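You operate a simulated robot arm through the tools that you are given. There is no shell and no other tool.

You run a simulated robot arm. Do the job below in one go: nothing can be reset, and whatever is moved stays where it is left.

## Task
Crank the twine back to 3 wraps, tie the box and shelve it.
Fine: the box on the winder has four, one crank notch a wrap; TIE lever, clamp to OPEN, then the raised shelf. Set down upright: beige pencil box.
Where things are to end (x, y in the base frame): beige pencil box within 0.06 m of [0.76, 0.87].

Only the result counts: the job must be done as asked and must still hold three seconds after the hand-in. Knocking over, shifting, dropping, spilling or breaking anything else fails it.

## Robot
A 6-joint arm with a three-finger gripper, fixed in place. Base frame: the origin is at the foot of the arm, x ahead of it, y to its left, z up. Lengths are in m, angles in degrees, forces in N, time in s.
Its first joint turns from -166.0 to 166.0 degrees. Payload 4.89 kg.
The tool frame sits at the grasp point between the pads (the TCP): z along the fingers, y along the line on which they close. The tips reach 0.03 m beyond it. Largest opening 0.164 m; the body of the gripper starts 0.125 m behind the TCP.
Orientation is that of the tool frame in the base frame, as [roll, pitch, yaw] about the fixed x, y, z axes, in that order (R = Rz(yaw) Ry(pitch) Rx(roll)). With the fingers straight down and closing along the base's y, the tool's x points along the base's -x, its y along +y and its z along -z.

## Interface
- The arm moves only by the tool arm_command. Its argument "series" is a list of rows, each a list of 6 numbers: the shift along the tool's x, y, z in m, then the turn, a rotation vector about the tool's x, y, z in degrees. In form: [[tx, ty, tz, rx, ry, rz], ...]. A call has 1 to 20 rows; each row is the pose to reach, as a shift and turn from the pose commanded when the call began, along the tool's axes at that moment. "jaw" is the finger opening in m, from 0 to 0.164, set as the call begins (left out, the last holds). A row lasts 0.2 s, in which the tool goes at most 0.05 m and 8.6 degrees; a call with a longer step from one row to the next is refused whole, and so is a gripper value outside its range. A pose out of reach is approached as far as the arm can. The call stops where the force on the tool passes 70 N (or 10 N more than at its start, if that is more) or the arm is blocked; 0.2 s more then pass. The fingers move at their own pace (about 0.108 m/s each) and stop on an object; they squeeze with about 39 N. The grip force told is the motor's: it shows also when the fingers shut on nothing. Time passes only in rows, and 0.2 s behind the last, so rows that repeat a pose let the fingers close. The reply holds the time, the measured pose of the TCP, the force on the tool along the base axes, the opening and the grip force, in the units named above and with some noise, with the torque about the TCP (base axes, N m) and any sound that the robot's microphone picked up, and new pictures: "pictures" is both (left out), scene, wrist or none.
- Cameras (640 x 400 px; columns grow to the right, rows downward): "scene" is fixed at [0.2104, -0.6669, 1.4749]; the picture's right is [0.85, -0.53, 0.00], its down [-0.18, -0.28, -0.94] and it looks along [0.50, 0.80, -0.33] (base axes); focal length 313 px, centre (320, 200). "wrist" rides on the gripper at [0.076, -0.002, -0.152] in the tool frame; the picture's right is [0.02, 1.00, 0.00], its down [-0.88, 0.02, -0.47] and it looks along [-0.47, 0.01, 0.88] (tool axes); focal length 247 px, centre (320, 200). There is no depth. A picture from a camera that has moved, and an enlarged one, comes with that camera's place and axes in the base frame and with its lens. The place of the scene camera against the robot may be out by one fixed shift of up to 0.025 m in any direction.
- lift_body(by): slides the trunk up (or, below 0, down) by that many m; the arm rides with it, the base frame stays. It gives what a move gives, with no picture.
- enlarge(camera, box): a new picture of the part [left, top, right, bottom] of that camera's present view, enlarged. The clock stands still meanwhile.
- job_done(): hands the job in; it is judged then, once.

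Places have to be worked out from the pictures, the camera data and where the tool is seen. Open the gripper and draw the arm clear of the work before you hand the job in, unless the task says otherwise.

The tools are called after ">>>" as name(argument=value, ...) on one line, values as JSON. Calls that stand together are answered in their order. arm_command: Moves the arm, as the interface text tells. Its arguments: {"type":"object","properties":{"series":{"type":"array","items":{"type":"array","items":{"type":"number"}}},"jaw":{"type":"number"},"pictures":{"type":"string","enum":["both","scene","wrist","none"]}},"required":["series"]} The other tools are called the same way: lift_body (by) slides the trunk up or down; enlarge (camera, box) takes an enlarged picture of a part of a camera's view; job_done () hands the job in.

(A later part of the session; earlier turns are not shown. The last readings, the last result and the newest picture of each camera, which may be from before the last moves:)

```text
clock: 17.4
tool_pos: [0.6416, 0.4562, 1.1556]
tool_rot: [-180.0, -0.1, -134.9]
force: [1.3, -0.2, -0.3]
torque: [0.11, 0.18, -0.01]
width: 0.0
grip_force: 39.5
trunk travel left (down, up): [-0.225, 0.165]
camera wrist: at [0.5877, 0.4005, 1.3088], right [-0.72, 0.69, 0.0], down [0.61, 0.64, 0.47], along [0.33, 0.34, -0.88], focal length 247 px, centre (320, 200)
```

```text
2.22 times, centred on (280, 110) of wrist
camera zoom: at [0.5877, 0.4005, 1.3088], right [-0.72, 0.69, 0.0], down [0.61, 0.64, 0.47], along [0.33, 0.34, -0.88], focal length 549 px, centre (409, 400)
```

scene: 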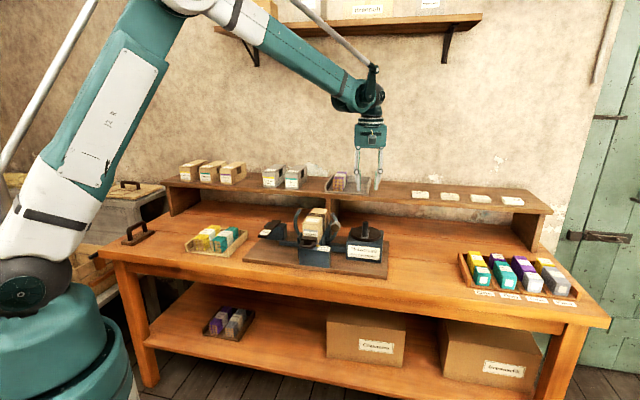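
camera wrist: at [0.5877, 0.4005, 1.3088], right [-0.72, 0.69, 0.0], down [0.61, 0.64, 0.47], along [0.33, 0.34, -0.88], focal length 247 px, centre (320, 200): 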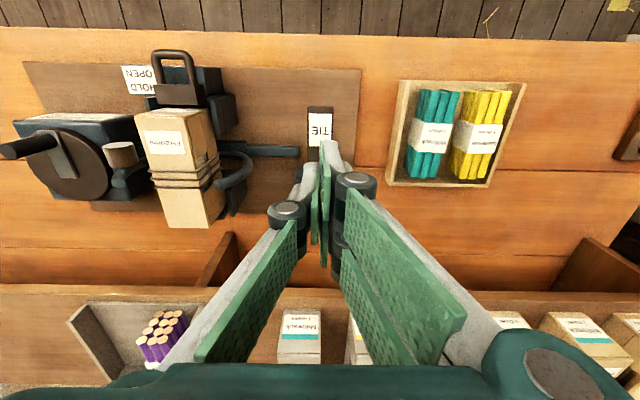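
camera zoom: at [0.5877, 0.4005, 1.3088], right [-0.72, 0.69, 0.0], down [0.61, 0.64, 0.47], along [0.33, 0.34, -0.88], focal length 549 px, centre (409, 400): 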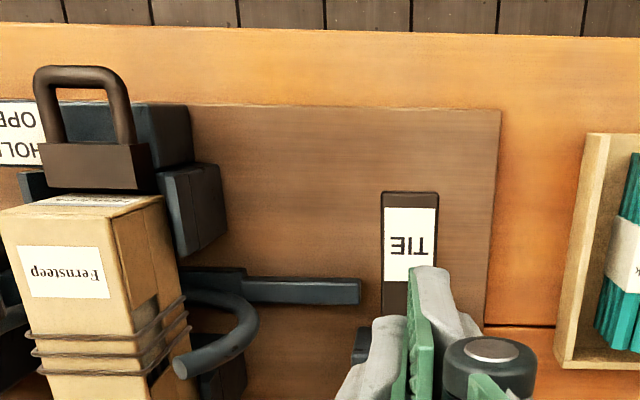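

The TIE label is right below the closed tips at (L -0.129, B 0.782, z 0.917). I'll go down to just above it.

>>> arm_command(series=[[0, 0, 0.045, 0, 0, 0], [0, 0, 0.09, 0, 0, 0], [0, 0, 0.135, 0, 0, 0], [0, 0, 0.17, 0, 0, 0], [0, 0, 0.195, 0, 0, 0]], pictures="none")

>>> enlarge(camera="scene", box=[230, 170, 350, 270])

```text
clock: 18.6
tool_pos: [0.6392, 0.4564, 0.962]
tool_rot: [-180.0, -0.1, -134.9]
force: [0.8, -0.5, -0.1]
torque: [0.05, -0.04, -0.01]
width: 0.0002
grip_force: 38.9
trunk travel left (down, up): [-0.225, 0.165]
```

```text
4.00 times, centred on (290, 220) of scene
camera zoom: at [0.2104, -0.6669, 1.4749], right [0.85, -0.53, 0.0], down [-0.18, -0.28, -0.94], along [0.5, 0.8, -0.33], focal length 1253 px, centre (440, 120)
```

zoom: 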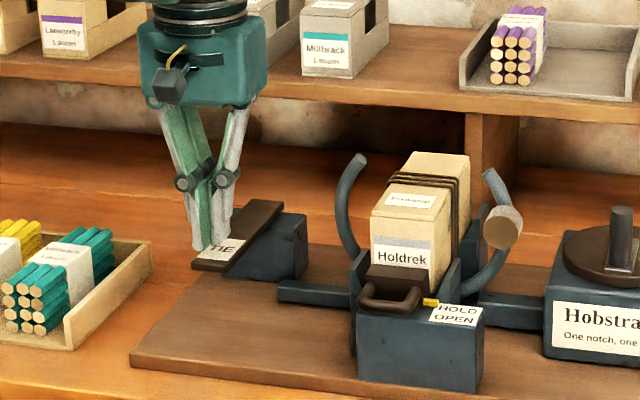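

The tips are just above the TIE end of the lever. I'll press down slowly, watching force and sound.

>>> arm_command(series=[[0, 0, 0.006, 0, 0, 0], [0, 0, 0.012, 0, 0, 0], [0, 0, 0.018, 0, 0, 0], [0, 0, 0.024, 0, 0, 0]], pictures="none")

>>> enlarge(camera="scene", box=[230, 170, 350, 270])

```text
clock: 19.6
tool_pos: [0.6387, 0.4574, 0.9385]
tool_rot: [179.9, 0.0, -135.0]
force: [-0.9, 1.1, 3.6]
torque: [0.15, -0.05, 0.03]
width: 0.0001
grip_force: 44.7
trunk travel left (down, up): [-0.225, 0.165]
```

```text
4.00 times, centred on (290, 220) of scene
camera zoom: at [0.2104, -0.6669, 1.4749], right [0.85, -0.53, 0.0], down [-0.18, -0.28, -0.94], along [0.5, 0.8, -0.33], focal length 1253 px, centre (440, 120)
```

zoom: 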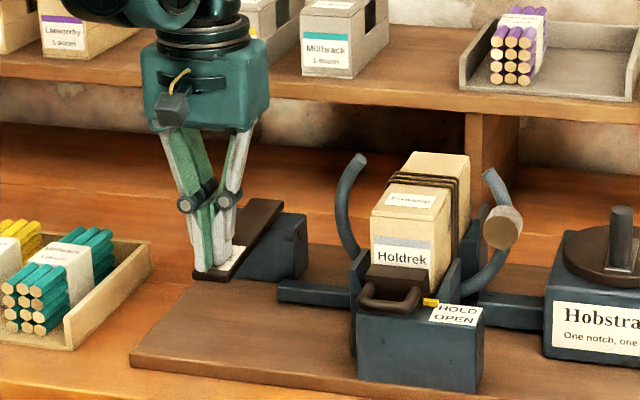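

The lever is tilting with light force (3.6 N). I'll keep pressing.

>>> arm_command(series=[[0, 0, 0.005, 0, 0, 0], [0, 0, 0.01, 0, 0, 0], [0, 0, 0.015, 0, 0, 0], [0, 0, 0.02, 0, 0, 0]], pictures="none")

>>> enlarge(camera="scene", box=[230, 170, 350, 270])

```text
clock: 20.6
tool_pos: [0.6407, 0.4558, 0.9198]
tool_rot: [-180.0, 0.0, -135.0]
force: [0.8, 1.2, 7.2]
torque: [0.19, -0.16, 0.02]
width: 0.0
grip_force: 45.1
trunk travel left (down, up): [-0.225, 0.165]
```

```text
4.00 times, centred on (290, 220) of scene
camera zoom: at [0.2104, -0.6669, 1.4749], right [0.85, -0.53, 0.0], down [-0.18, -0.28, -0.94], along [0.5, 0.8, -0.33], focal length 1253 px, centre (440, 120)
```

zoom: 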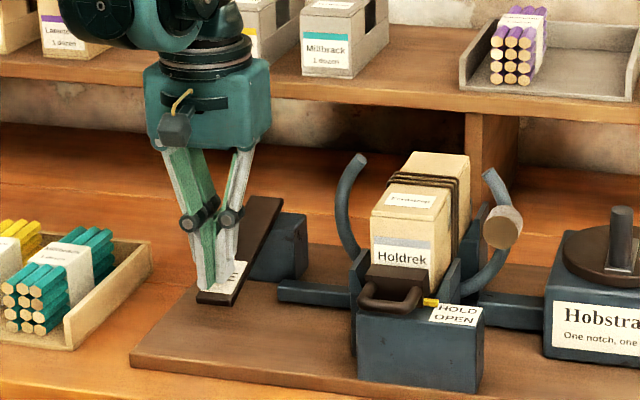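

The spring resistance is rising steadily (7.2 N), so I'll keep going until it latches or stops.

>>> arm_command(series=[[0, 0, 0.005, 0, 0, 0], [0, 0, 0.01, 0, 0, 0], [0, 0, 0.015, 0, 0, 0], [0, 0, 0.02, 0, 0, 0], [0, 0, 0.025, 0, 0, 0]], pictures="none")

>>> enlarge(camera="scene", box=[230, 170, 350, 270])

```text
clock: 21.5
tool_pos: [0.6391, 0.4557, 0.9068]
tool_rot: [180.0, 0.2, -135.0]
force: [-6.6, -5.7, 53.0]
torque: [1.08, -0.86, 0.05]
width: 0.0
grip_force: 44.7
trunk travel left (down, up): [-0.225, 0.165]
stopped in row 4: the force on the tool passed its limit at 78 N (the readings are from after the stop); the commanded pose is now the measured one
```

```text
4.00 times, centred on (290, 220) of scene
camera zoom: at [0.2104, -0.6669, 1.4749], right [0.85, -0.53, 0.0], down [-0.18, -0.28, -0.94], along [0.5, 0.8, -0.33], focal length 1253 px, centre (440, 120)
```

zoom: 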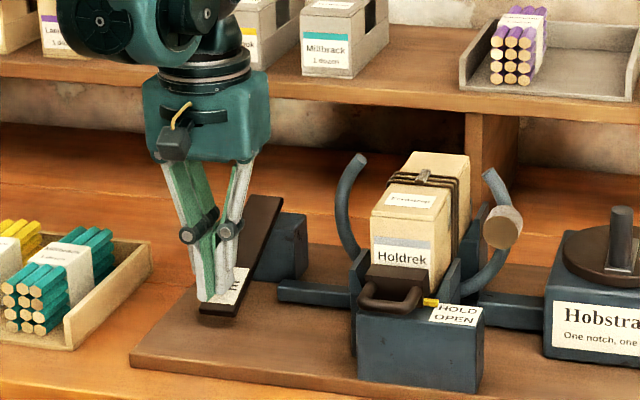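

The lever hit its end stop and a knot has appeared on the twine. I'll lift off and check.

>>> arm_command(series=[[0, 0, -0.015, 0, 0, 0], [0, 0, -0.05, 0, 0, 0], [0, 0, -0.1, 0, 0, 0], [0, 0, -0.15, 0, 0, 0], [0, 0, -0.19, 0, 0, 0]], pictures="wrist")

>>> enlarge(camera="scene", box=[295, 200, 335, 240])

>>> enlarge(camera="scene", box=[230, 190, 400, 290])

```text
clock: 22.7
tool_pos: [0.6405, 0.4585, 1.0929]
tool_rot: [-180.0, 0.1, -135.0]
force: [1.6, 0.7, -0.3]
torque: [-0.02, 0.02, -0.01]
width: 0.0001
grip_force: 45.3
trunk travel left (down, up): [-0.225, 0.165]
camera wrist: at [0.5864, 0.4016, 1.2463], right [-0.72, 0.69, 0.0], down [0.61, 0.64, 0.47], along [0.33, 0.34, -0.88], focal length 247 px, centre (320, 200)
```

wrist: 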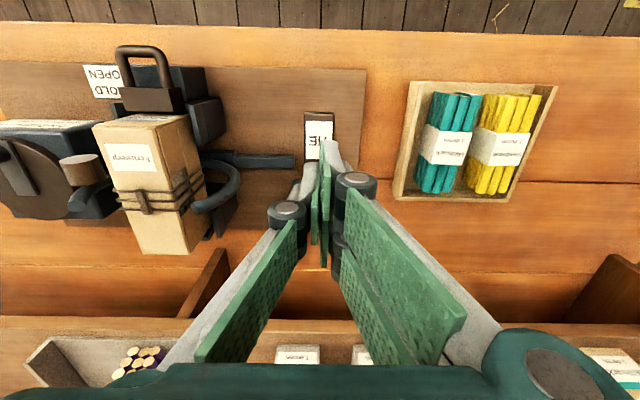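

```text
10.00 times, centred on (315, 220) of scene
camera zoom: at [0.2104, -0.6669, 1.4749], right [0.85, -0.53, 0.0], down [-0.18, -0.28, -0.94], along [0.5, 0.8, -0.33], focal length 3132 px, centre (370, 0)
```

zoom: 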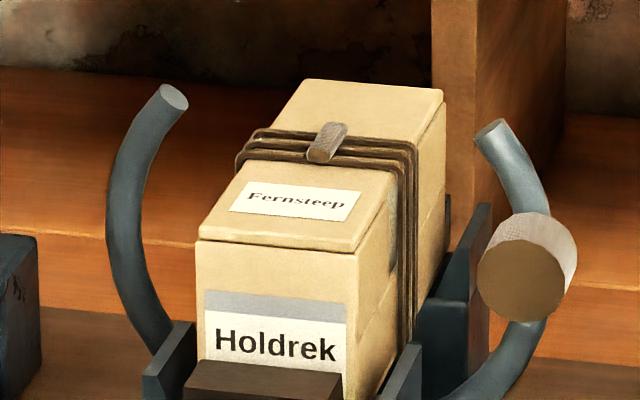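

```text
3.76 times, centred on (315, 240) of scene
camera zoom: at [0.2104, -0.6669, 1.4749], right [0.85, -0.53, 0.0], down [-0.18, -0.28, -0.94], along [0.5, 0.8, -0.33], focal length 1179 px, centre (339, 49)
```

zoom: 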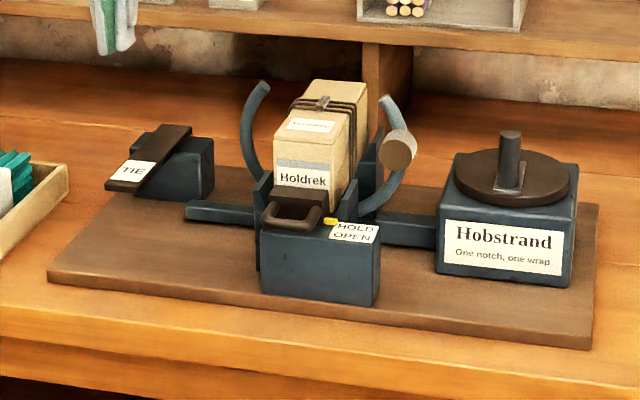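

The knot is there across three wraps and the lever has sprung back. Now I'll look at the clamp loop.

>>> enlarge(camera="wrist", box=[70, 30, 260, 150])

>>> enlarge(camera="scene", box=[290, 225, 340, 270])

```text
3.33 times, centred on (165, 90) of wrist
camera zoom: at [0.5864, 0.4016, 1.2463], right [-0.72, 0.69, 0.0], down [0.61, 0.64, 0.47], along [0.33, 0.34, -0.88], focal length 823 px, centre (837, 567)
```

zoom: 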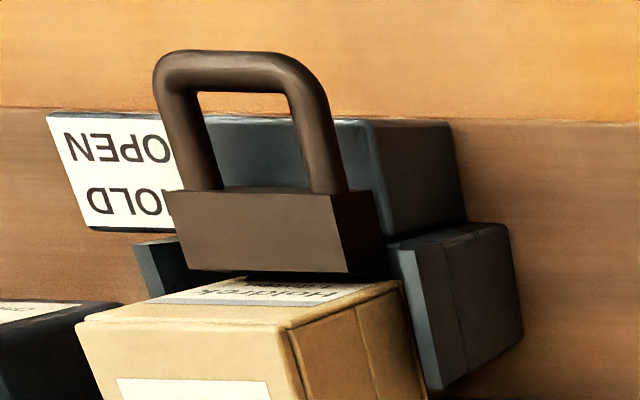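

```text
8.89 times, centred on (315, 248) of scene
camera zoom: at [0.2104, -0.6669, 1.4749], right [0.85, -0.53, 0.0], down [-0.18, -0.28, -0.94], along [0.5, 0.8, -0.33], focal length 2784 px, centre (364, -222)
```

zoom: 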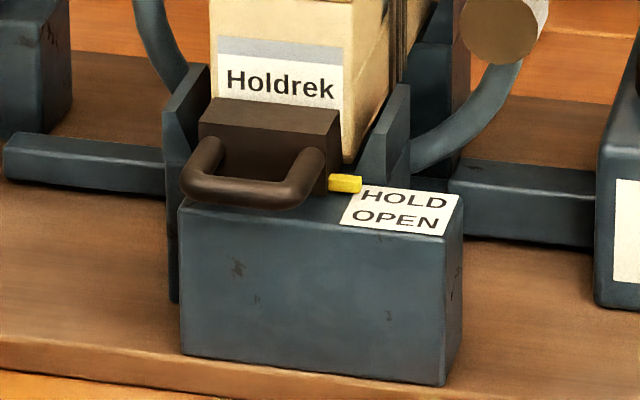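

The clamp's loop handle is centred at (L -0.333, B 0.70, z 0.924), about 0.06 m wide. It sits on a slide whose pointer is at HOLD, so it needs pulling forward. I'll move above it with open jaws.

>>> arm_command(series=[[0.0129, -0.034, -0.005, 0, 0, 0], [0.0259, -0.068, -0.01, 0, 0, 0], [0.0388, -0.1022, -0.015, 0, 0, 0], [0.0518, -0.1363, -0.02, 0, 0, 0], [0.0647, -0.1704, -0.02, 0, 0, 0], [0.0777, -0.2045, -0.02, 0, 0, 0]], jaw=0.1)

>>> enlarge(camera="wrist", box=[220, 80, 420, 240])

```text
clock: 24.1
tool_pos: [0.7302, 0.2578, 1.1137]
tool_rot: [-180.0, 0.2, -135.0]
force: [0.7, 0.8, -0.1]
torque: [-0.15, -0.08, 0.0]
width: 0.1001
grip_force: 0.1
trunk travel left (down, up): [-0.225, 0.165]
camera wrist: at [0.677, 0.2015, 1.2665], right [-0.72, 0.69, 0.0], down [0.61, 0.64, 0.47], along [0.33, 0.34, -0.88], focal length 247 px, centre (320, 200)
```

scene: 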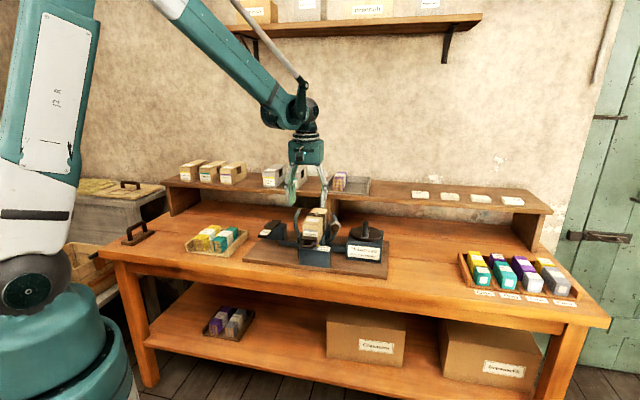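
wrist: 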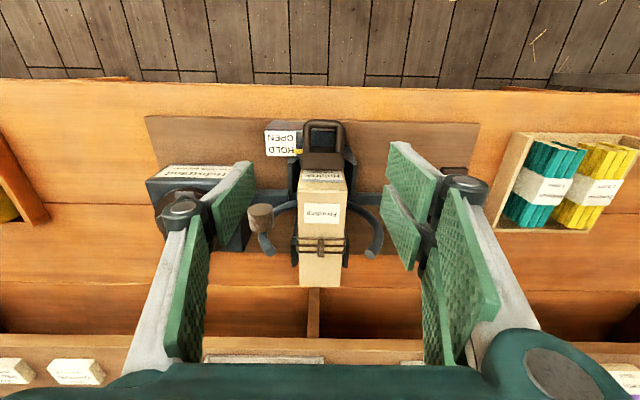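

```text
2.50 times, centred on (320, 160) of wrist
camera zoom: at [0.677, 0.2015, 1.2665], right [-0.72, 0.69, 0.0], down [0.61, 0.64, 0.47], along [0.33, 0.34, -0.88], focal length 617 px, centre (320, 300)
```

zoom: 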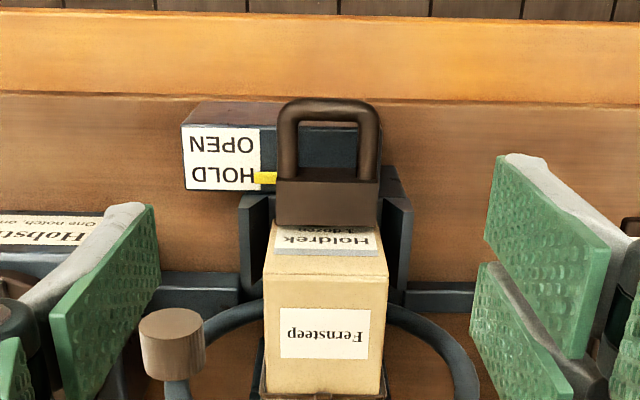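

The alignment looks good, with the loop centre at L ≈ -0.331. I'll descend around the loop.

>>> arm_command(series=[[0, 0.003, 0.04, 0, 0, 0], [0, 0.003, 0.08, 0, 0, 0], [0, 0.003, 0.12, 0, 0, 0], [0, 0.003, 0.15, 0, 0, 0], [0, 0.003, 0.171, 0, 0, 0]], pictures="wrist")

>>> enlarge(camera="scene", box=[260, 190, 370, 280])

```text
clock: 25.3
tool_pos: [0.727, 0.2596, 0.9435]
tool_rot: [-179.9, 0.2, -135.1]
force: [1.2, 0.3, -0.1]
torque: [0.0, 0.01, -0.01]
width: 0.1
grip_force: 0.1
trunk travel left (down, up): [-0.225, 0.165]
camera wrist: at [0.6738, 0.2032, 1.0964], right [-0.72, 0.69, 0.0], down [0.61, 0.64, 0.47], along [0.33, 0.34, -0.88], focal length 247 px, centre (320, 200)
```

wrist: 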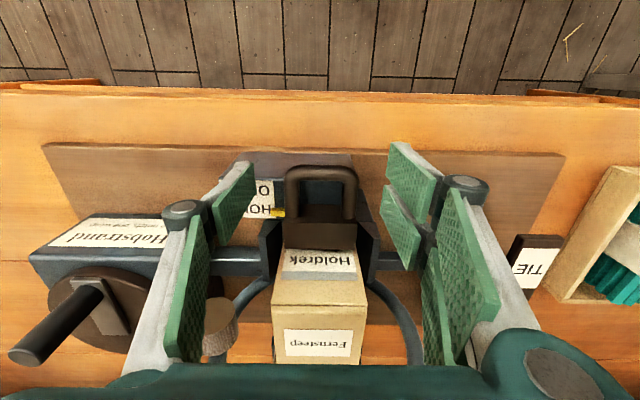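

```text
4.44 times, centred on (315, 235) of scene
camera zoom: at [0.2104, -0.6669, 1.4749], right [0.85, -0.53, 0.0], down [-0.18, -0.28, -0.94], along [0.5, 0.8, -0.33], focal length 1392 px, centre (342, 44)
```

zoom: 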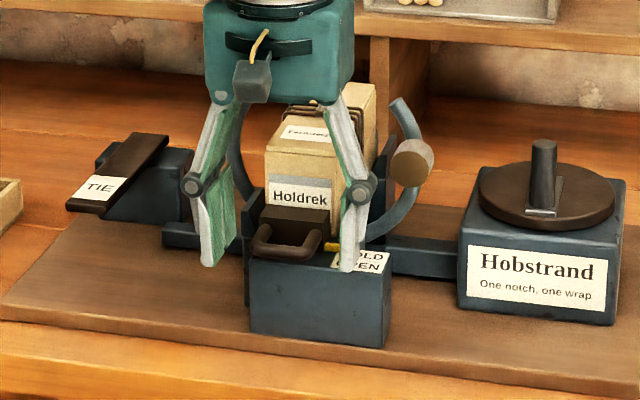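

The fingers straddle the loop with no contact. I'll close on it.

>>> arm_command(series=[[0, 0, 0, 0, 0, 0], [0, 0, 0, 0, 0, 0], [0, 0, 0, 0, 0, 0]], jaw=0.0, pictures="wrist")

```text
clock: 26.1
tool_pos: [0.7259, 0.2594, 0.9428]
tool_rot: [179.9, 0.0, -135.0]
force: [-11.0, 8.4, -8.0]
torque: [0.86, 0.61, 1.59]
width: 0.0552
grip_force: 45.3
trunk travel left (down, up): [-0.225, 0.165]
camera wrist: at [0.6734, 0.204, 1.0965], right [-0.72, 0.69, 0.0], down [0.61, 0.64, 0.47], along [0.33, 0.34, -0.88], focal length 247 px, centre (320, 200)
```

wrist: 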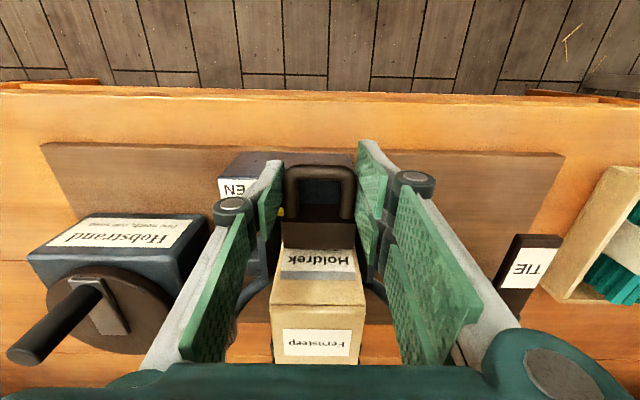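

Gripped at 0.055 m. I'll ease sideways 2 mm and pull the slide forward towards OPEN.

>>> arm_command(series=[[0.004, 0.002, 0, 0, 0, 0], [0.009, 0.002, 0, 0, 0, 0], [0.014, 0.002, 0, 0, 0, 0], [0.019, 0.002, 0, 0, 0, 0], [0.024, 0.002, 0, 0, 0, 0]], pictures="wrist")

>>> enlarge(camera="scene", box=[275, 200, 355, 280])

```text
clock: 27.3
tool_pos: [0.7114, 0.2453, 0.9414]
tool_rot: [180.0, 0.2, -135.1]
force: [26.9, 14.9, 10.7]
torque: [0.94, -0.3, 1.04]
width: 0.0552
grip_force: 45.0
trunk travel left (down, up): [-0.225, 0.165]
camera wrist: at [0.6581, 0.1889, 1.0946], right [-0.72, 0.69, 0.0], down [0.61, 0.64, 0.48], along [0.33, 0.34, -0.88], focal length 247 px, centre (320, 200)
```

wrist: 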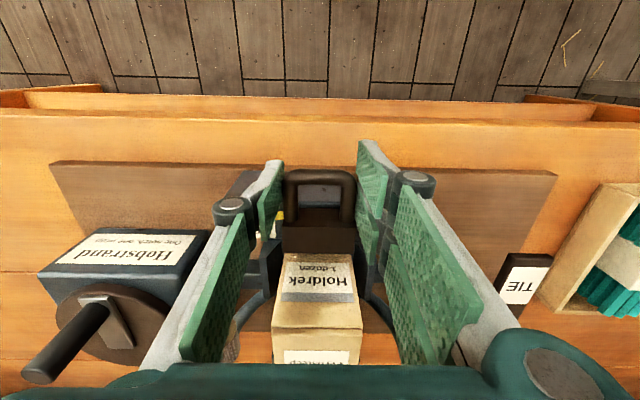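

```text
5.00 times, centred on (315, 240) of scene
camera zoom: at [0.2104, -0.6669, 1.4749], right [0.85, -0.53, 0.0], down [-0.18, -0.28, -0.94], along [0.5, 0.8, -0.33], focal length 1566 px, centre (345, 0)
```

zoom: 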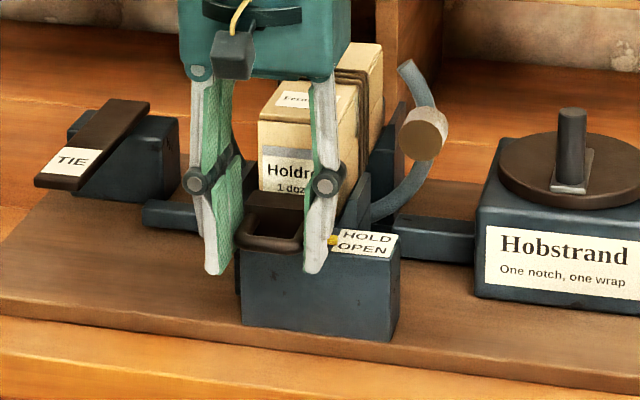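

The slide has moved about 0.02 m. I'll pull slightly more to make sure it reaches the stop at OPEN.

>>> arm_command(series=[[0.003, 0, 0, 0, 0, 0], [0.006, 0, 0, 0, 0, 0]], pictures="none")

>>> enlarge(camera="scene", box=[290, 225, 340, 270])

```text
clock: 27.9
tool_pos: [0.7074, 0.2396, 0.9409]
tool_rot: [-180.0, 0.0, -135.0]
force: [28.4, 13.4, -6.2]
torque: [0.28, -0.4, 0.85]
width: 0.0543
grip_force: 45.0
trunk travel left (down, up): [-0.225, 0.165]
```

```text
8.89 times, centred on (315, 248) of scene
camera zoom: at [0.2104, -0.6669, 1.4749], right [0.85, -0.53, 0.0], down [-0.18, -0.28, -0.94], along [0.5, 0.8, -0.33], focal length 2784 px, centre (364, -222)
```

zoom: 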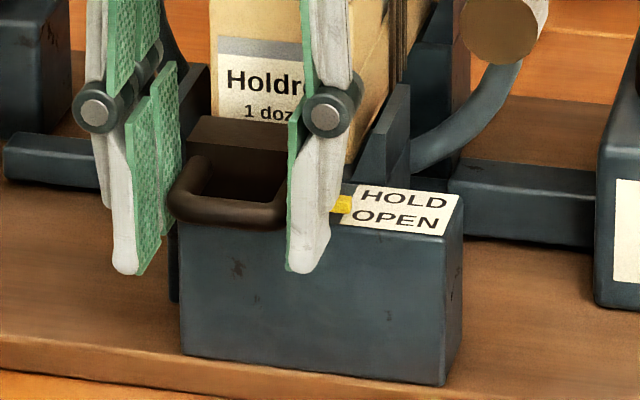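

The fingers began to slip and the pointer is close to OPEN, so it may be at its stop. I'll release and look without the fingers in the way.

>>> arm_command(series=[[0, 0, 0, 0, 0, 0], [0, 0, 0, 0, 0, 0], [0, 0, -0.02, 0, 0, 0], [0, 0, -0.05, 0, 0, 0], [0, 0, -0.09, 0, 0, 0]], jaw=0.1)

>>> enlarge(camera="scene", box=[290, 225, 340, 270])

>>> enlarge(camera="wrist", box=[240, 100, 400, 240])

```text
clock: 29.1
tool_pos: [0.7071, 0.2382, 1.0343]
tool_rot: [-180.0, 0.0, -135.1]
force: [0.4, 0.7, -1.4]
torque: [-0.06, 0.19, -0.03]
width: 0.1001
grip_force: 0.0
trunk travel left (down, up): [-0.225, 0.165]
camera wrist: at [0.6544, 0.183, 1.1864], right [-0.72, 0.69, 0.0], down [0.61, 0.64, 0.47], along [0.33, 0.34, -0.88], focal length 247 px, centre (320, 200)
```

scene: 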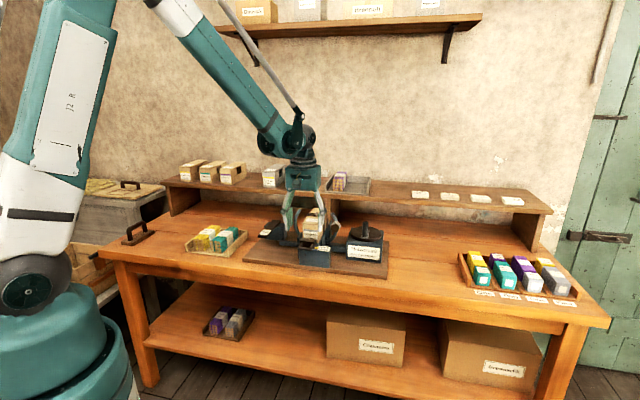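
wrist: 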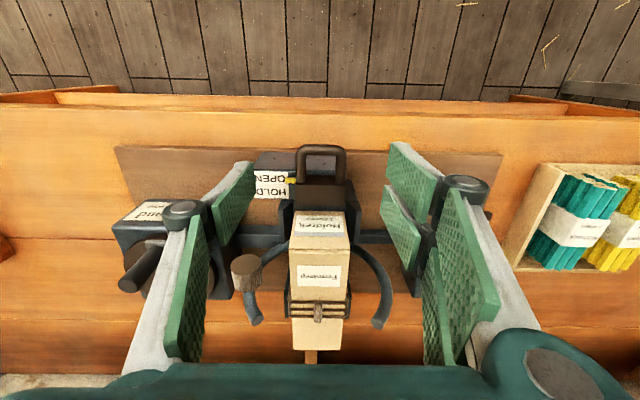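

```text
8.89 times, centred on (315, 248) of scene
camera zoom: at [0.2104, -0.6669, 1.4749], right [0.85, -0.53, 0.0], down [-0.18, -0.28, -0.94], along [0.5, 0.8, -0.33], focal length 2784 px, centre (364, -222)
```

zoom: 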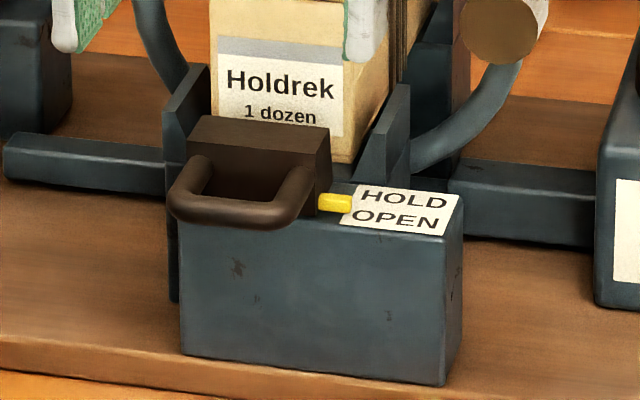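

```text
2.86 times, centred on (320, 170) of wrist
camera zoom: at [0.6544, 0.183, 1.1864], right [-0.72, 0.69, 0.0], down [0.61, 0.64, 0.47], along [0.33, 0.34, -0.88], focal length 706 px, centre (320, 286)
```

zoom: 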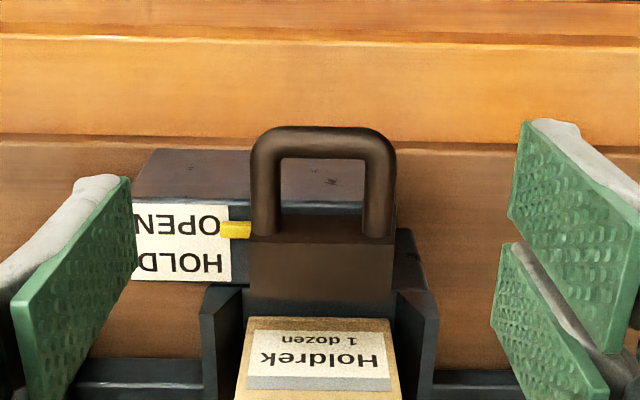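

The pointer now sits at OPEN. Before grasping I'll test whether the shelf slot can be reached with a tilted tool, so I'll raise, tilt about 50° forward, and hover near (B 1.115, L 0.078, z 1.2).

>>> arm_command(series=[[0, 0, -0.045, 0, 0, 0], [0, 0, -0.09, 0, 0, 0], [0, 0, -0.135, 0, 0, 0], [0, 0, -0.166, 0, 0, 0], [-0.032, 0.0293, -0.166, 0, -3.57, 0], [-0.0639, 0.0586, -0.166, 0, -7.14, 0], [-0.0958, 0.0879, -0.166, 0, -10.7, 0], [-0.1277, 0.1171, -0.166, 0, -14.3, 0], [-0.1596, 0.1464, -0.166, 0, -17.9, 0], [-0.1916, 0.1757, -0.166, 0, -21.4, 0], [-0.2235, 0.205, -0.166, 0, -25, 0], [-0.2554, 0.2343, -0.166, 0, -28.6, 0], [-0.2874, 0.2636, -0.166, 0, -32.1, 0], [-0.3193, 0.2929, -0.166, 0, -35.7, 0], [-0.3512, 0.3221, -0.166, 0, -39.3, 0], [-0.3831, 0.3514, -0.166, 0, -42.9, 0], [-0.4151, 0.3807, -0.166, 0, -46.4, 0], [-0.447, 0.41, -0.166, 0, -50, 0]], jaw=0.08)

```text
clock: 32.9
tool_pos: [0.7331, 0.8429, 1.2008]
tool_rot: [-179.9, 50.1, -135.1]
force: [-0.6, -1.4, 1.2]
torque: [0.07, 0.09, 0.13]
width: 0.0802
grip_force: 0.1
trunk travel left (down, up): [-0.225, 0.165]
camera wrist: at [0.6164, 0.7247, 1.2391], right [-0.72, 0.7, -0.02], down [0.13, 0.16, 0.98], along [0.69, 0.7, -0.2], focal length 247 px, centre (320, 200)
```

scene: 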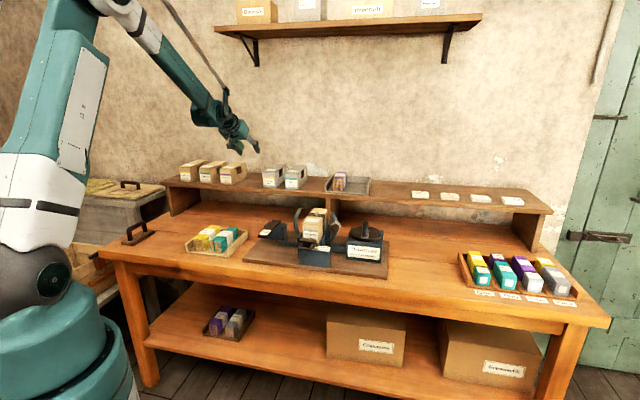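
wrist: 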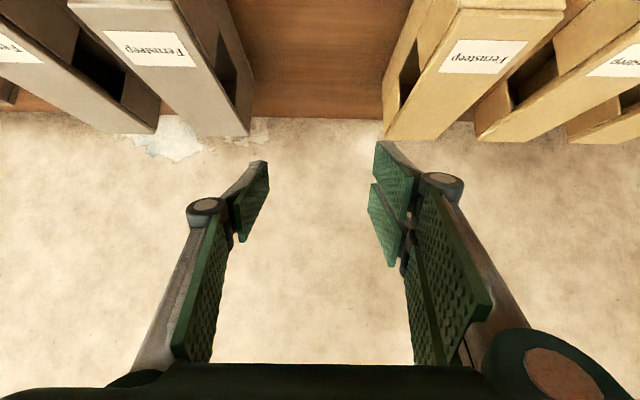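

The slot is reachable at 50° tilt with room either side. Keeping this tilt, I'll move back at z = 1.2 to over the winder box for a close look.

>>> arm_command(series=[[0.019, -0.0341, -0.0227, 0, 0, 0], [0.0381, -0.0682, -0.0453, 0, 0, 0], [0.0571, -0.1022, -0.068, 0, 0, 0], [0.0761, -0.1363, -0.0906, 0, 0, 0], [0.0951, -0.1704, -0.1133, 0, 0, 0], [0.1142, -0.2045, -0.136, 0, 0, 0], [0.1332, -0.2386, -0.1586, 0, 0, 0], [0.1522, -0.2727, -0.1813, 0, 0, 0], [0.1712, -0.3068, -0.2039, 0, 0, 0], [0.1903, -0.3408, -0.2266, 0, 0, 0], [0.2093, -0.3749, -0.2492, 0, 0, 0], [0.2283, -0.409, -0.2719, 0, 0, 0]])

>>> enlarge(camera="wrist", box=[220, 0, 420, 140])

```text
clock: 35.5
tool_pos: [0.7689, 0.3058, 1.2008]
tool_rot: [-180.0, 50.1, -135.0]
force: [0.5, 0.8, 0.1]
torque: [-0.09, -0.06, -0.08]
width: 0.0799
grip_force: 0.0
trunk travel left (down, up): [-0.225, 0.165]
camera wrist: at [0.653, 0.1868, 1.2396], right [-0.72, 0.7, -0.02], down [0.13, 0.16, 0.98], along [0.68, 0.7, -0.2], focal length 247 px, centre (320, 200)
```

scene: 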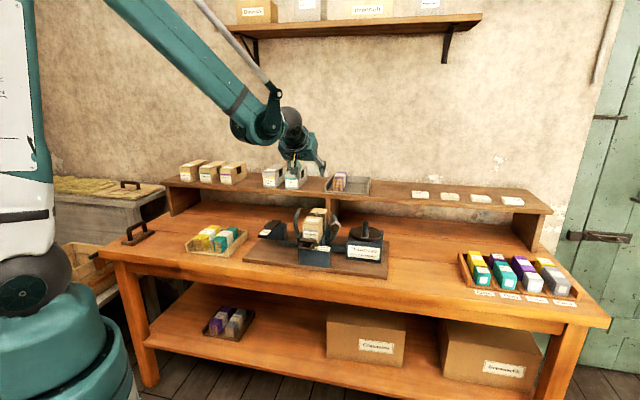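
wrist: 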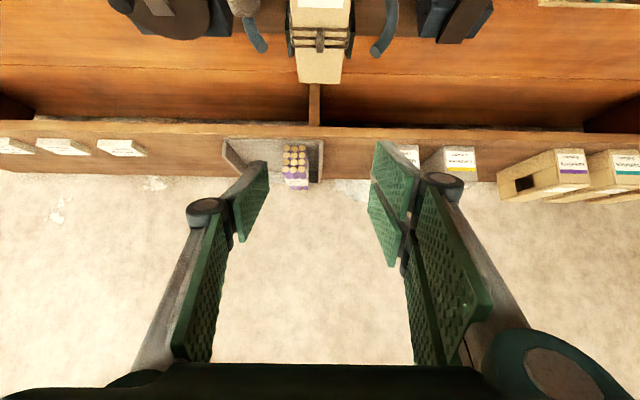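

```text
2.86 times, centred on (320, 70) of wrist
camera zoom: at [0.653, 0.1868, 1.2396], right [-0.72, 0.7, -0.02], down [0.13, 0.16, 0.98], along [0.68, 0.7, -0.2], focal length 706 px, centre (320, 571)
```

zoom: 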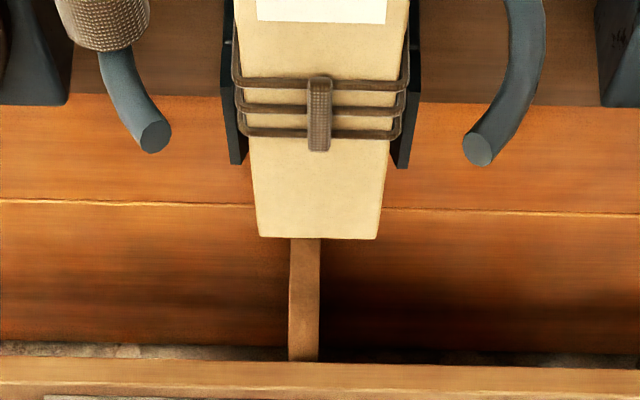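

In this view the box is about 0.066 m wide, centred at L ≈ -0.3285, spans B 0.743–0.926, and is tied with a visible knot. The cradle plates reach only z ≈ 0.93. I'll lower to just above the box with the jaws at 0.088.

>>> arm_command(series=[[0.0115, -0.001, 0.033, 0, 0, 0], [0.0422, -0.001, 0.0587, 0, 0, 0], [0.0729, -0.001, 0.0843, 0, 0, 0], [0.1036, -0.001, 0.11, 0, 0, 0]], jaw=0.088)

>>> enlarge(camera="wrist", box=[200, 0, 440, 240])

>>> enlarge(camera="scene", box=[265, 170, 375, 270])

```text
clock: 36.5
tool_pos: [0.7837, 0.3167, 1.0489]
tool_rot: [-180.0, 50.1, -135.0]
force: [-2.1, 0.4, 0.9]
torque: [-0.01, -0.07, -0.06]
width: 0.0881
grip_force: 0.1
trunk travel left (down, up): [-0.225, 0.165]
camera wrist: at [0.6675, 0.198, 1.0893], right [-0.72, 0.7, -0.02], down [0.13, 0.16, 0.98], along [0.69, 0.7, -0.2], focal length 247 px, centre (320, 200)
```

scene: 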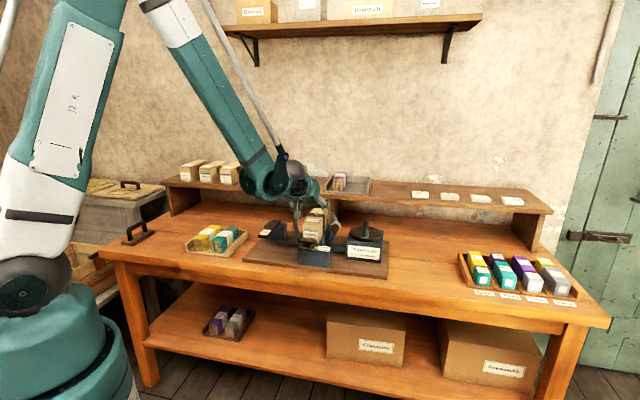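
wrist: 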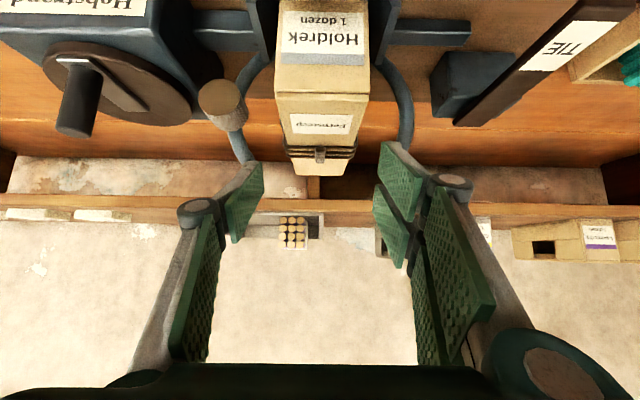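

```text
1.67 times, centred on (320, 120) of wrist
camera zoom: at [0.6675, 0.198, 1.0893], right [-0.72, 0.7, -0.02], down [0.13, 0.16, 0.98], along [0.69, 0.7, -0.2], focal length 412 px, centre (320, 333)
```

zoom: 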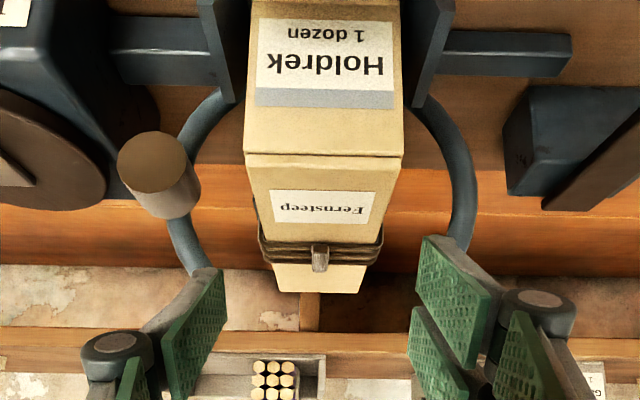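

```text
4.00 times, centred on (320, 220) of scene
camera zoom: at [0.2104, -0.6669, 1.4749], right [0.85, -0.53, 0.0], down [-0.18, -0.28, -0.94], along [0.5, 0.8, -0.33], focal length 1253 px, centre (320, 120)
```

zoom: 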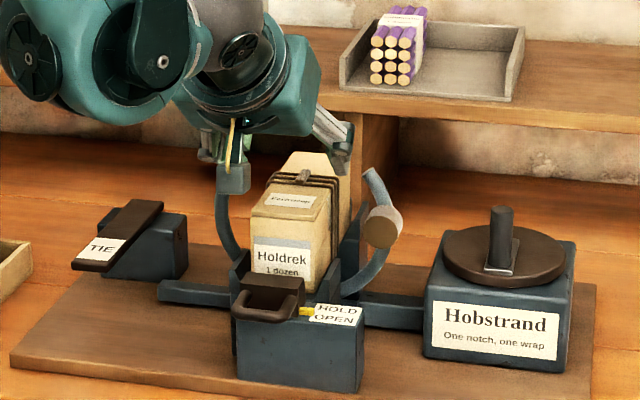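

The fingers are centred about the box with good clearance to the spool and loop. I'll go straight down to the grasp height.

>>> arm_command(series=[[0.0153, 0, 0.0128, 0, 0, 0], [0.0307, 0, 0.0256, 0, 0, 0], [0.046, 0, 0.0385, 0, 0, 0], [0.0606, 0, 0.0506, 0, 0, 0]])

>>> enlarge(camera="wrist", box=[200, 60, 440, 240])

>>> enlarge(camera="scene", box=[265, 170, 375, 270])

```text
clock: 37.7
tool_pos: [0.7825, 0.3172, 0.9723]
tool_rot: [179.7, 50.6, -135.4]
force: [-4.1, -0.6, 34.3]
torque: [1.09, 1.19, 0.54]
width: 0.0927
grip_force: 4.6
trunk travel left (down, up): [-0.225, 0.165]
stopped in row 4: the force on the tool passed its limit at 74 N (the readings are from after the stop); the commanded pose is now the measured one
camera wrist: at [0.666, 0.1993, 1.0111], right [-0.71, 0.7, -0.01], down [0.13, 0.15, 0.98], along [0.69, 0.7, -0.19], focal length 247 px, centre (320, 200)
```

scene: 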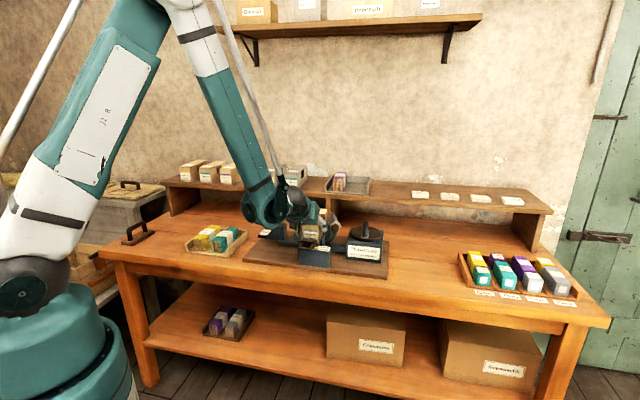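
wrist: 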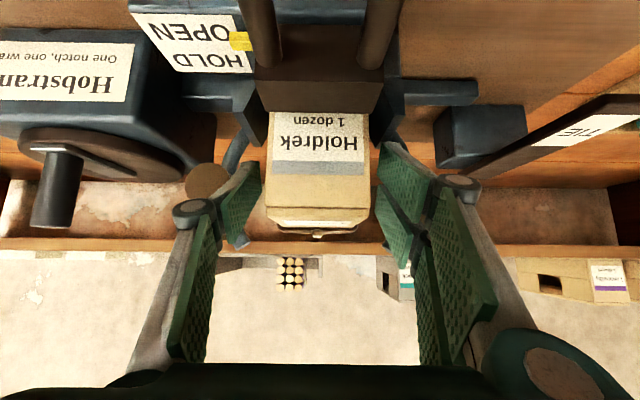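

```text
2.22 times, centred on (320, 150) of wrist
camera zoom: at [0.666, 0.1993, 1.0111], right [-0.71, 0.7, -0.01], down [0.13, 0.15, 0.98], along [0.69, 0.7, -0.19], focal length 549 px, centre (320, 311)
```

zoom: 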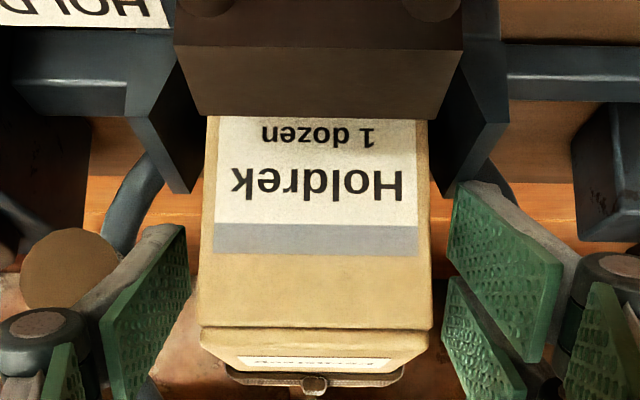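

```text
4.00 times, centred on (320, 220) of scene
camera zoom: at [0.2104, -0.6669, 1.4749], right [0.85, -0.53, 0.0], down [-0.18, -0.28, -0.94], along [0.5, 0.8, -0.33], focal length 1253 px, centre (320, 120)
```

zoom: 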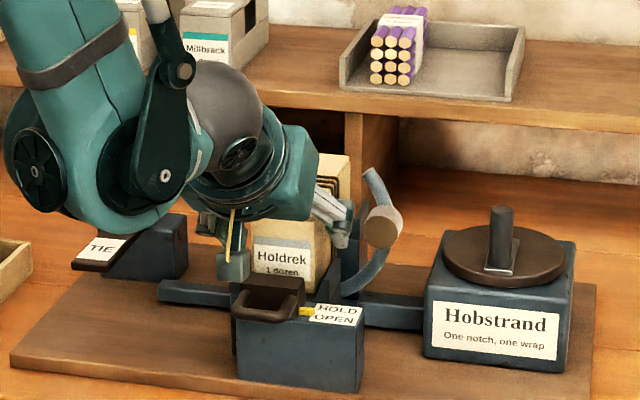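

Contact stopped the move: the torque places it at the left finger on top of the flared cradle plate at z ≈ 0.943. I'll back up 3 cm, restore orientation, and check that nothing was shifted.

>>> arm_command(series=[[-0.0115, 0, -0.0096, 0, 0, 0], [-0.023, 0, -0.0192, 0, 0, 0], [-0.023, 0, -0.0192, 0, 0, 0]], jaw=0.086)

>>> enlarge(camera="wrist", box=[200, 0, 440, 180])

>>> enlarge(camera="scene", box=[230, 190, 400, 290])

```text
clock: 38.5
tool_pos: [0.7831, 0.3178, 0.9993]
tool_rot: [179.8, 50.3, -135.3]
force: [-0.2, 0.1, -0.5]
torque: [-0.02, -0.04, -0.02]
width: 0.0859
grip_force: 0.1
trunk travel left (down, up): [-0.225, 0.165]
camera wrist: at [0.6671, 0.1996, 1.0395], right [-0.71, 0.7, -0.01], down [0.13, 0.15, 0.98], along [0.69, 0.7, -0.2], focal length 247 px, centre (320, 200)
```

scene: 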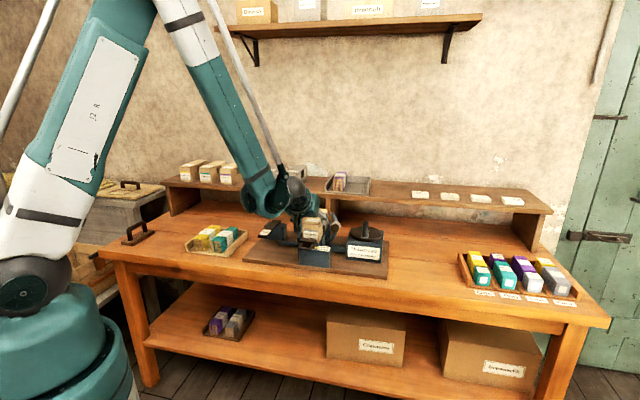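
wrist: 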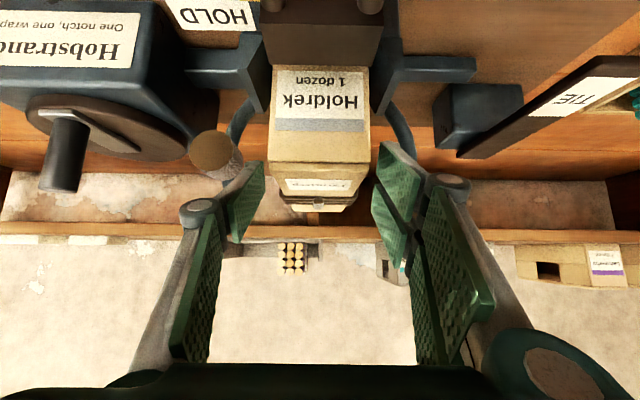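

```text
2.22 times, centred on (320, 90) of wrist
camera zoom: at [0.6671, 0.1996, 1.0395], right [-0.71, 0.7, -0.01], down [0.13, 0.15, 0.98], along [0.69, 0.7, -0.2], focal length 549 px, centre (320, 444)
```

zoom: 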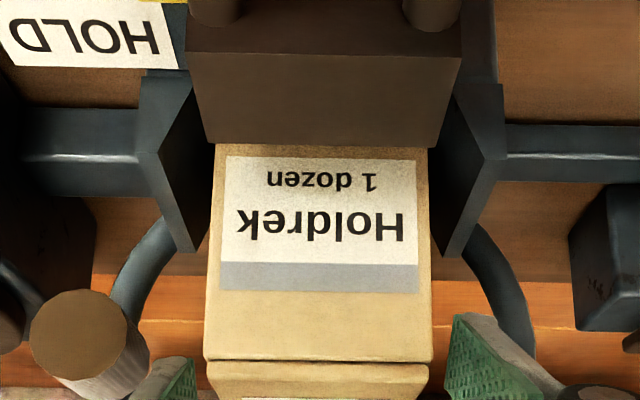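

```text
3.76 times, centred on (315, 240) of scene
camera zoom: at [0.2104, -0.6669, 1.4749], right [0.85, -0.53, 0.0], down [-0.18, -0.28, -0.94], along [0.5, 0.8, -0.33], focal length 1179 px, centre (339, 49)
```

zoom: 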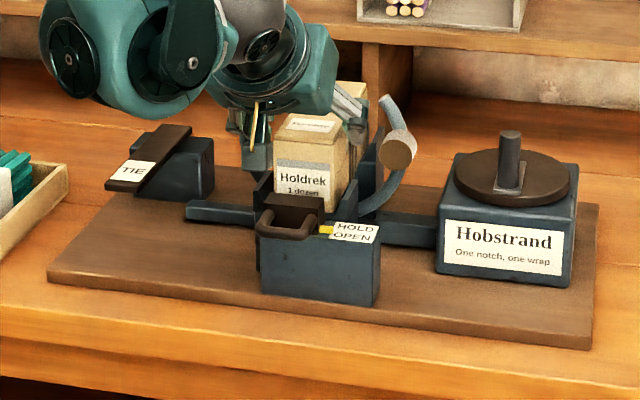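

Nothing was shifted. I'll lower to z ≈ 0.984, above the cradle plates, and close on the upper part of the box.

>>> arm_command(series=[[0.006, 0, 0.005, 0, 0, 0], [0.0117, 0, 0.0098, 0, 0, 0], [0.0117, 0, 0.0098, 0, 0, 0]], pictures="none")

>>> arm_command(series=[[0, 0, 0, 0, 0, 0], [0, 0, 0, 0, 0, 0], [0, 0, 0, 0, 0, 0]], jaw=0.0)

>>> enlarge(camera="wrist", box=[200, 40, 440, 220])

```text
clock: 39.3
tool_pos: [0.7834, 0.3179, 0.9858]
tool_rot: [179.8, 50.4, -135.4]
force: [-0.2, 0.9, 0.6]
torque: [0.0, 0.0, 0.01]
width: 0.0858
grip_force: 0.1
trunk travel left (down, up): [-0.225, 0.165]
```

```text
clock: 40.1
tool_pos: [0.7835, 0.3167, 0.9858]
tool_rot: [179.7, 50.4, -135.3]
force: [-0.9, 0.5, 2.0]
torque: [0.2, 0.0, 0.09]
width: 0.0635
grip_force: 39.2
trunk travel left (down, up): [-0.225, 0.165]
camera wrist: at [0.6673, 0.1988, 1.0242], right [-0.71, 0.7, -0.01], down [0.13, 0.15, 0.98], along [0.69, 0.7, -0.2], focal length 247 px, centre (320, 200)
```

scene: 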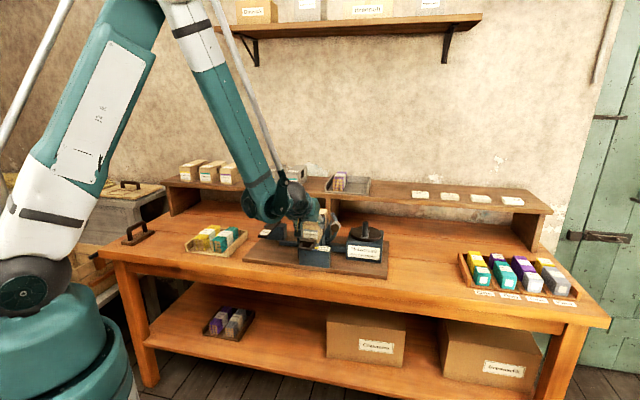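
wrist: 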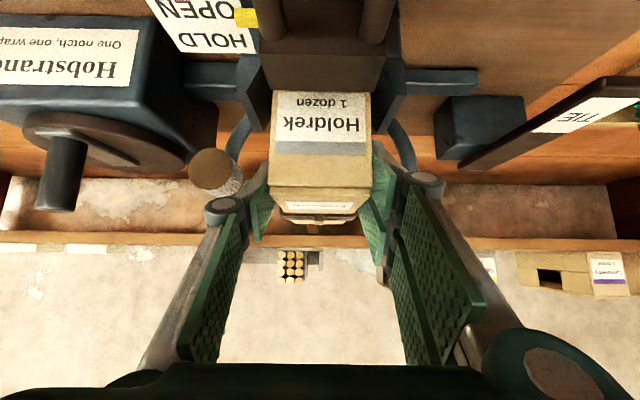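

```text
2.22 times, centred on (320, 130) of wrist
camera zoom: at [0.6673, 0.1988, 1.0242], right [-0.71, 0.7, -0.01], down [0.13, 0.15, 0.98], along [0.69, 0.7, -0.2], focal length 549 px, centre (320, 356)
```

zoom: 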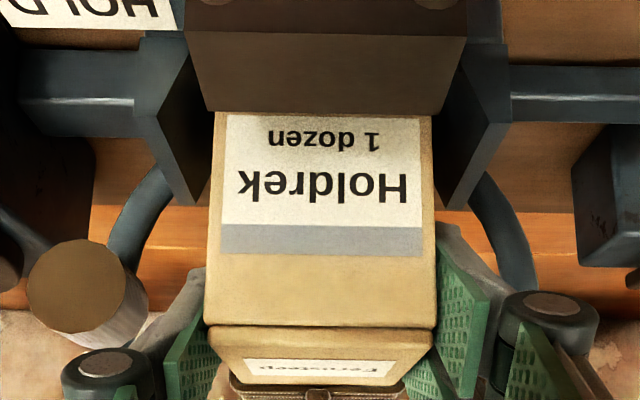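

The box is held firmly at 0.0635 m width. I'll lift slowly and watch the force.

>>> arm_command(series=[[-0.0039, 0, -0.0032, 0, 0, 0], [-0.0077, 0, -0.0064, 0, 0, 0], [-0.0116, 0, -0.0096, 0, 0, 0], [-0.0154, 0, -0.0127, 0, 0, 0]])

>>> enlarge(camera="scene", box=[265, 170, 375, 270])

```text
clock: 41.1
tool_pos: [0.784, 0.3184, 1.0053]
tool_rot: [179.8, 50.4, -135.3]
force: [1.1, -0.2, -3.1]
torque: [-0.13, 0.17, 0.04]
width: 0.063
grip_force: 39.0
trunk travel left (down, up): [-0.225, 0.165]
camera wrist: at [0.6675, 0.1991, 1.0438], right [-0.71, 0.7, -0.01], down [0.13, 0.15, 0.98], along [0.69, 0.7, -0.2], focal length 247 px, centre (320, 200)
```

scene: 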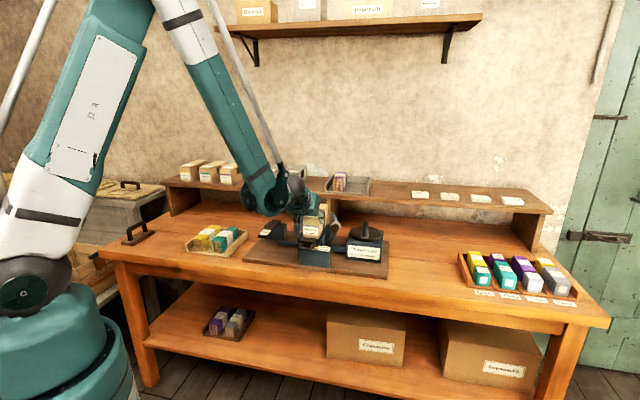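
wrist: 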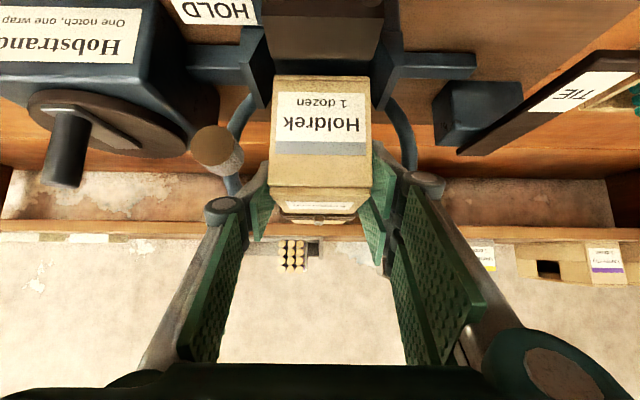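

```text
4.00 times, centred on (320, 220) of scene
camera zoom: at [0.2104, -0.6669, 1.4749], right [0.85, -0.53, 0.0], down [-0.18, -0.28, -0.94], along [0.5, 0.8, -0.33], focal length 1253 px, centre (320, 120)
```

zoom: 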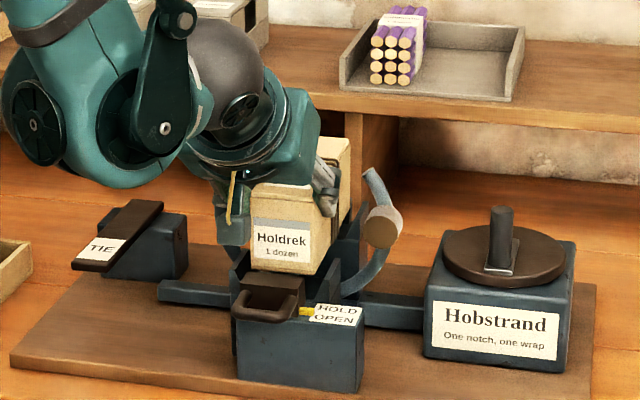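

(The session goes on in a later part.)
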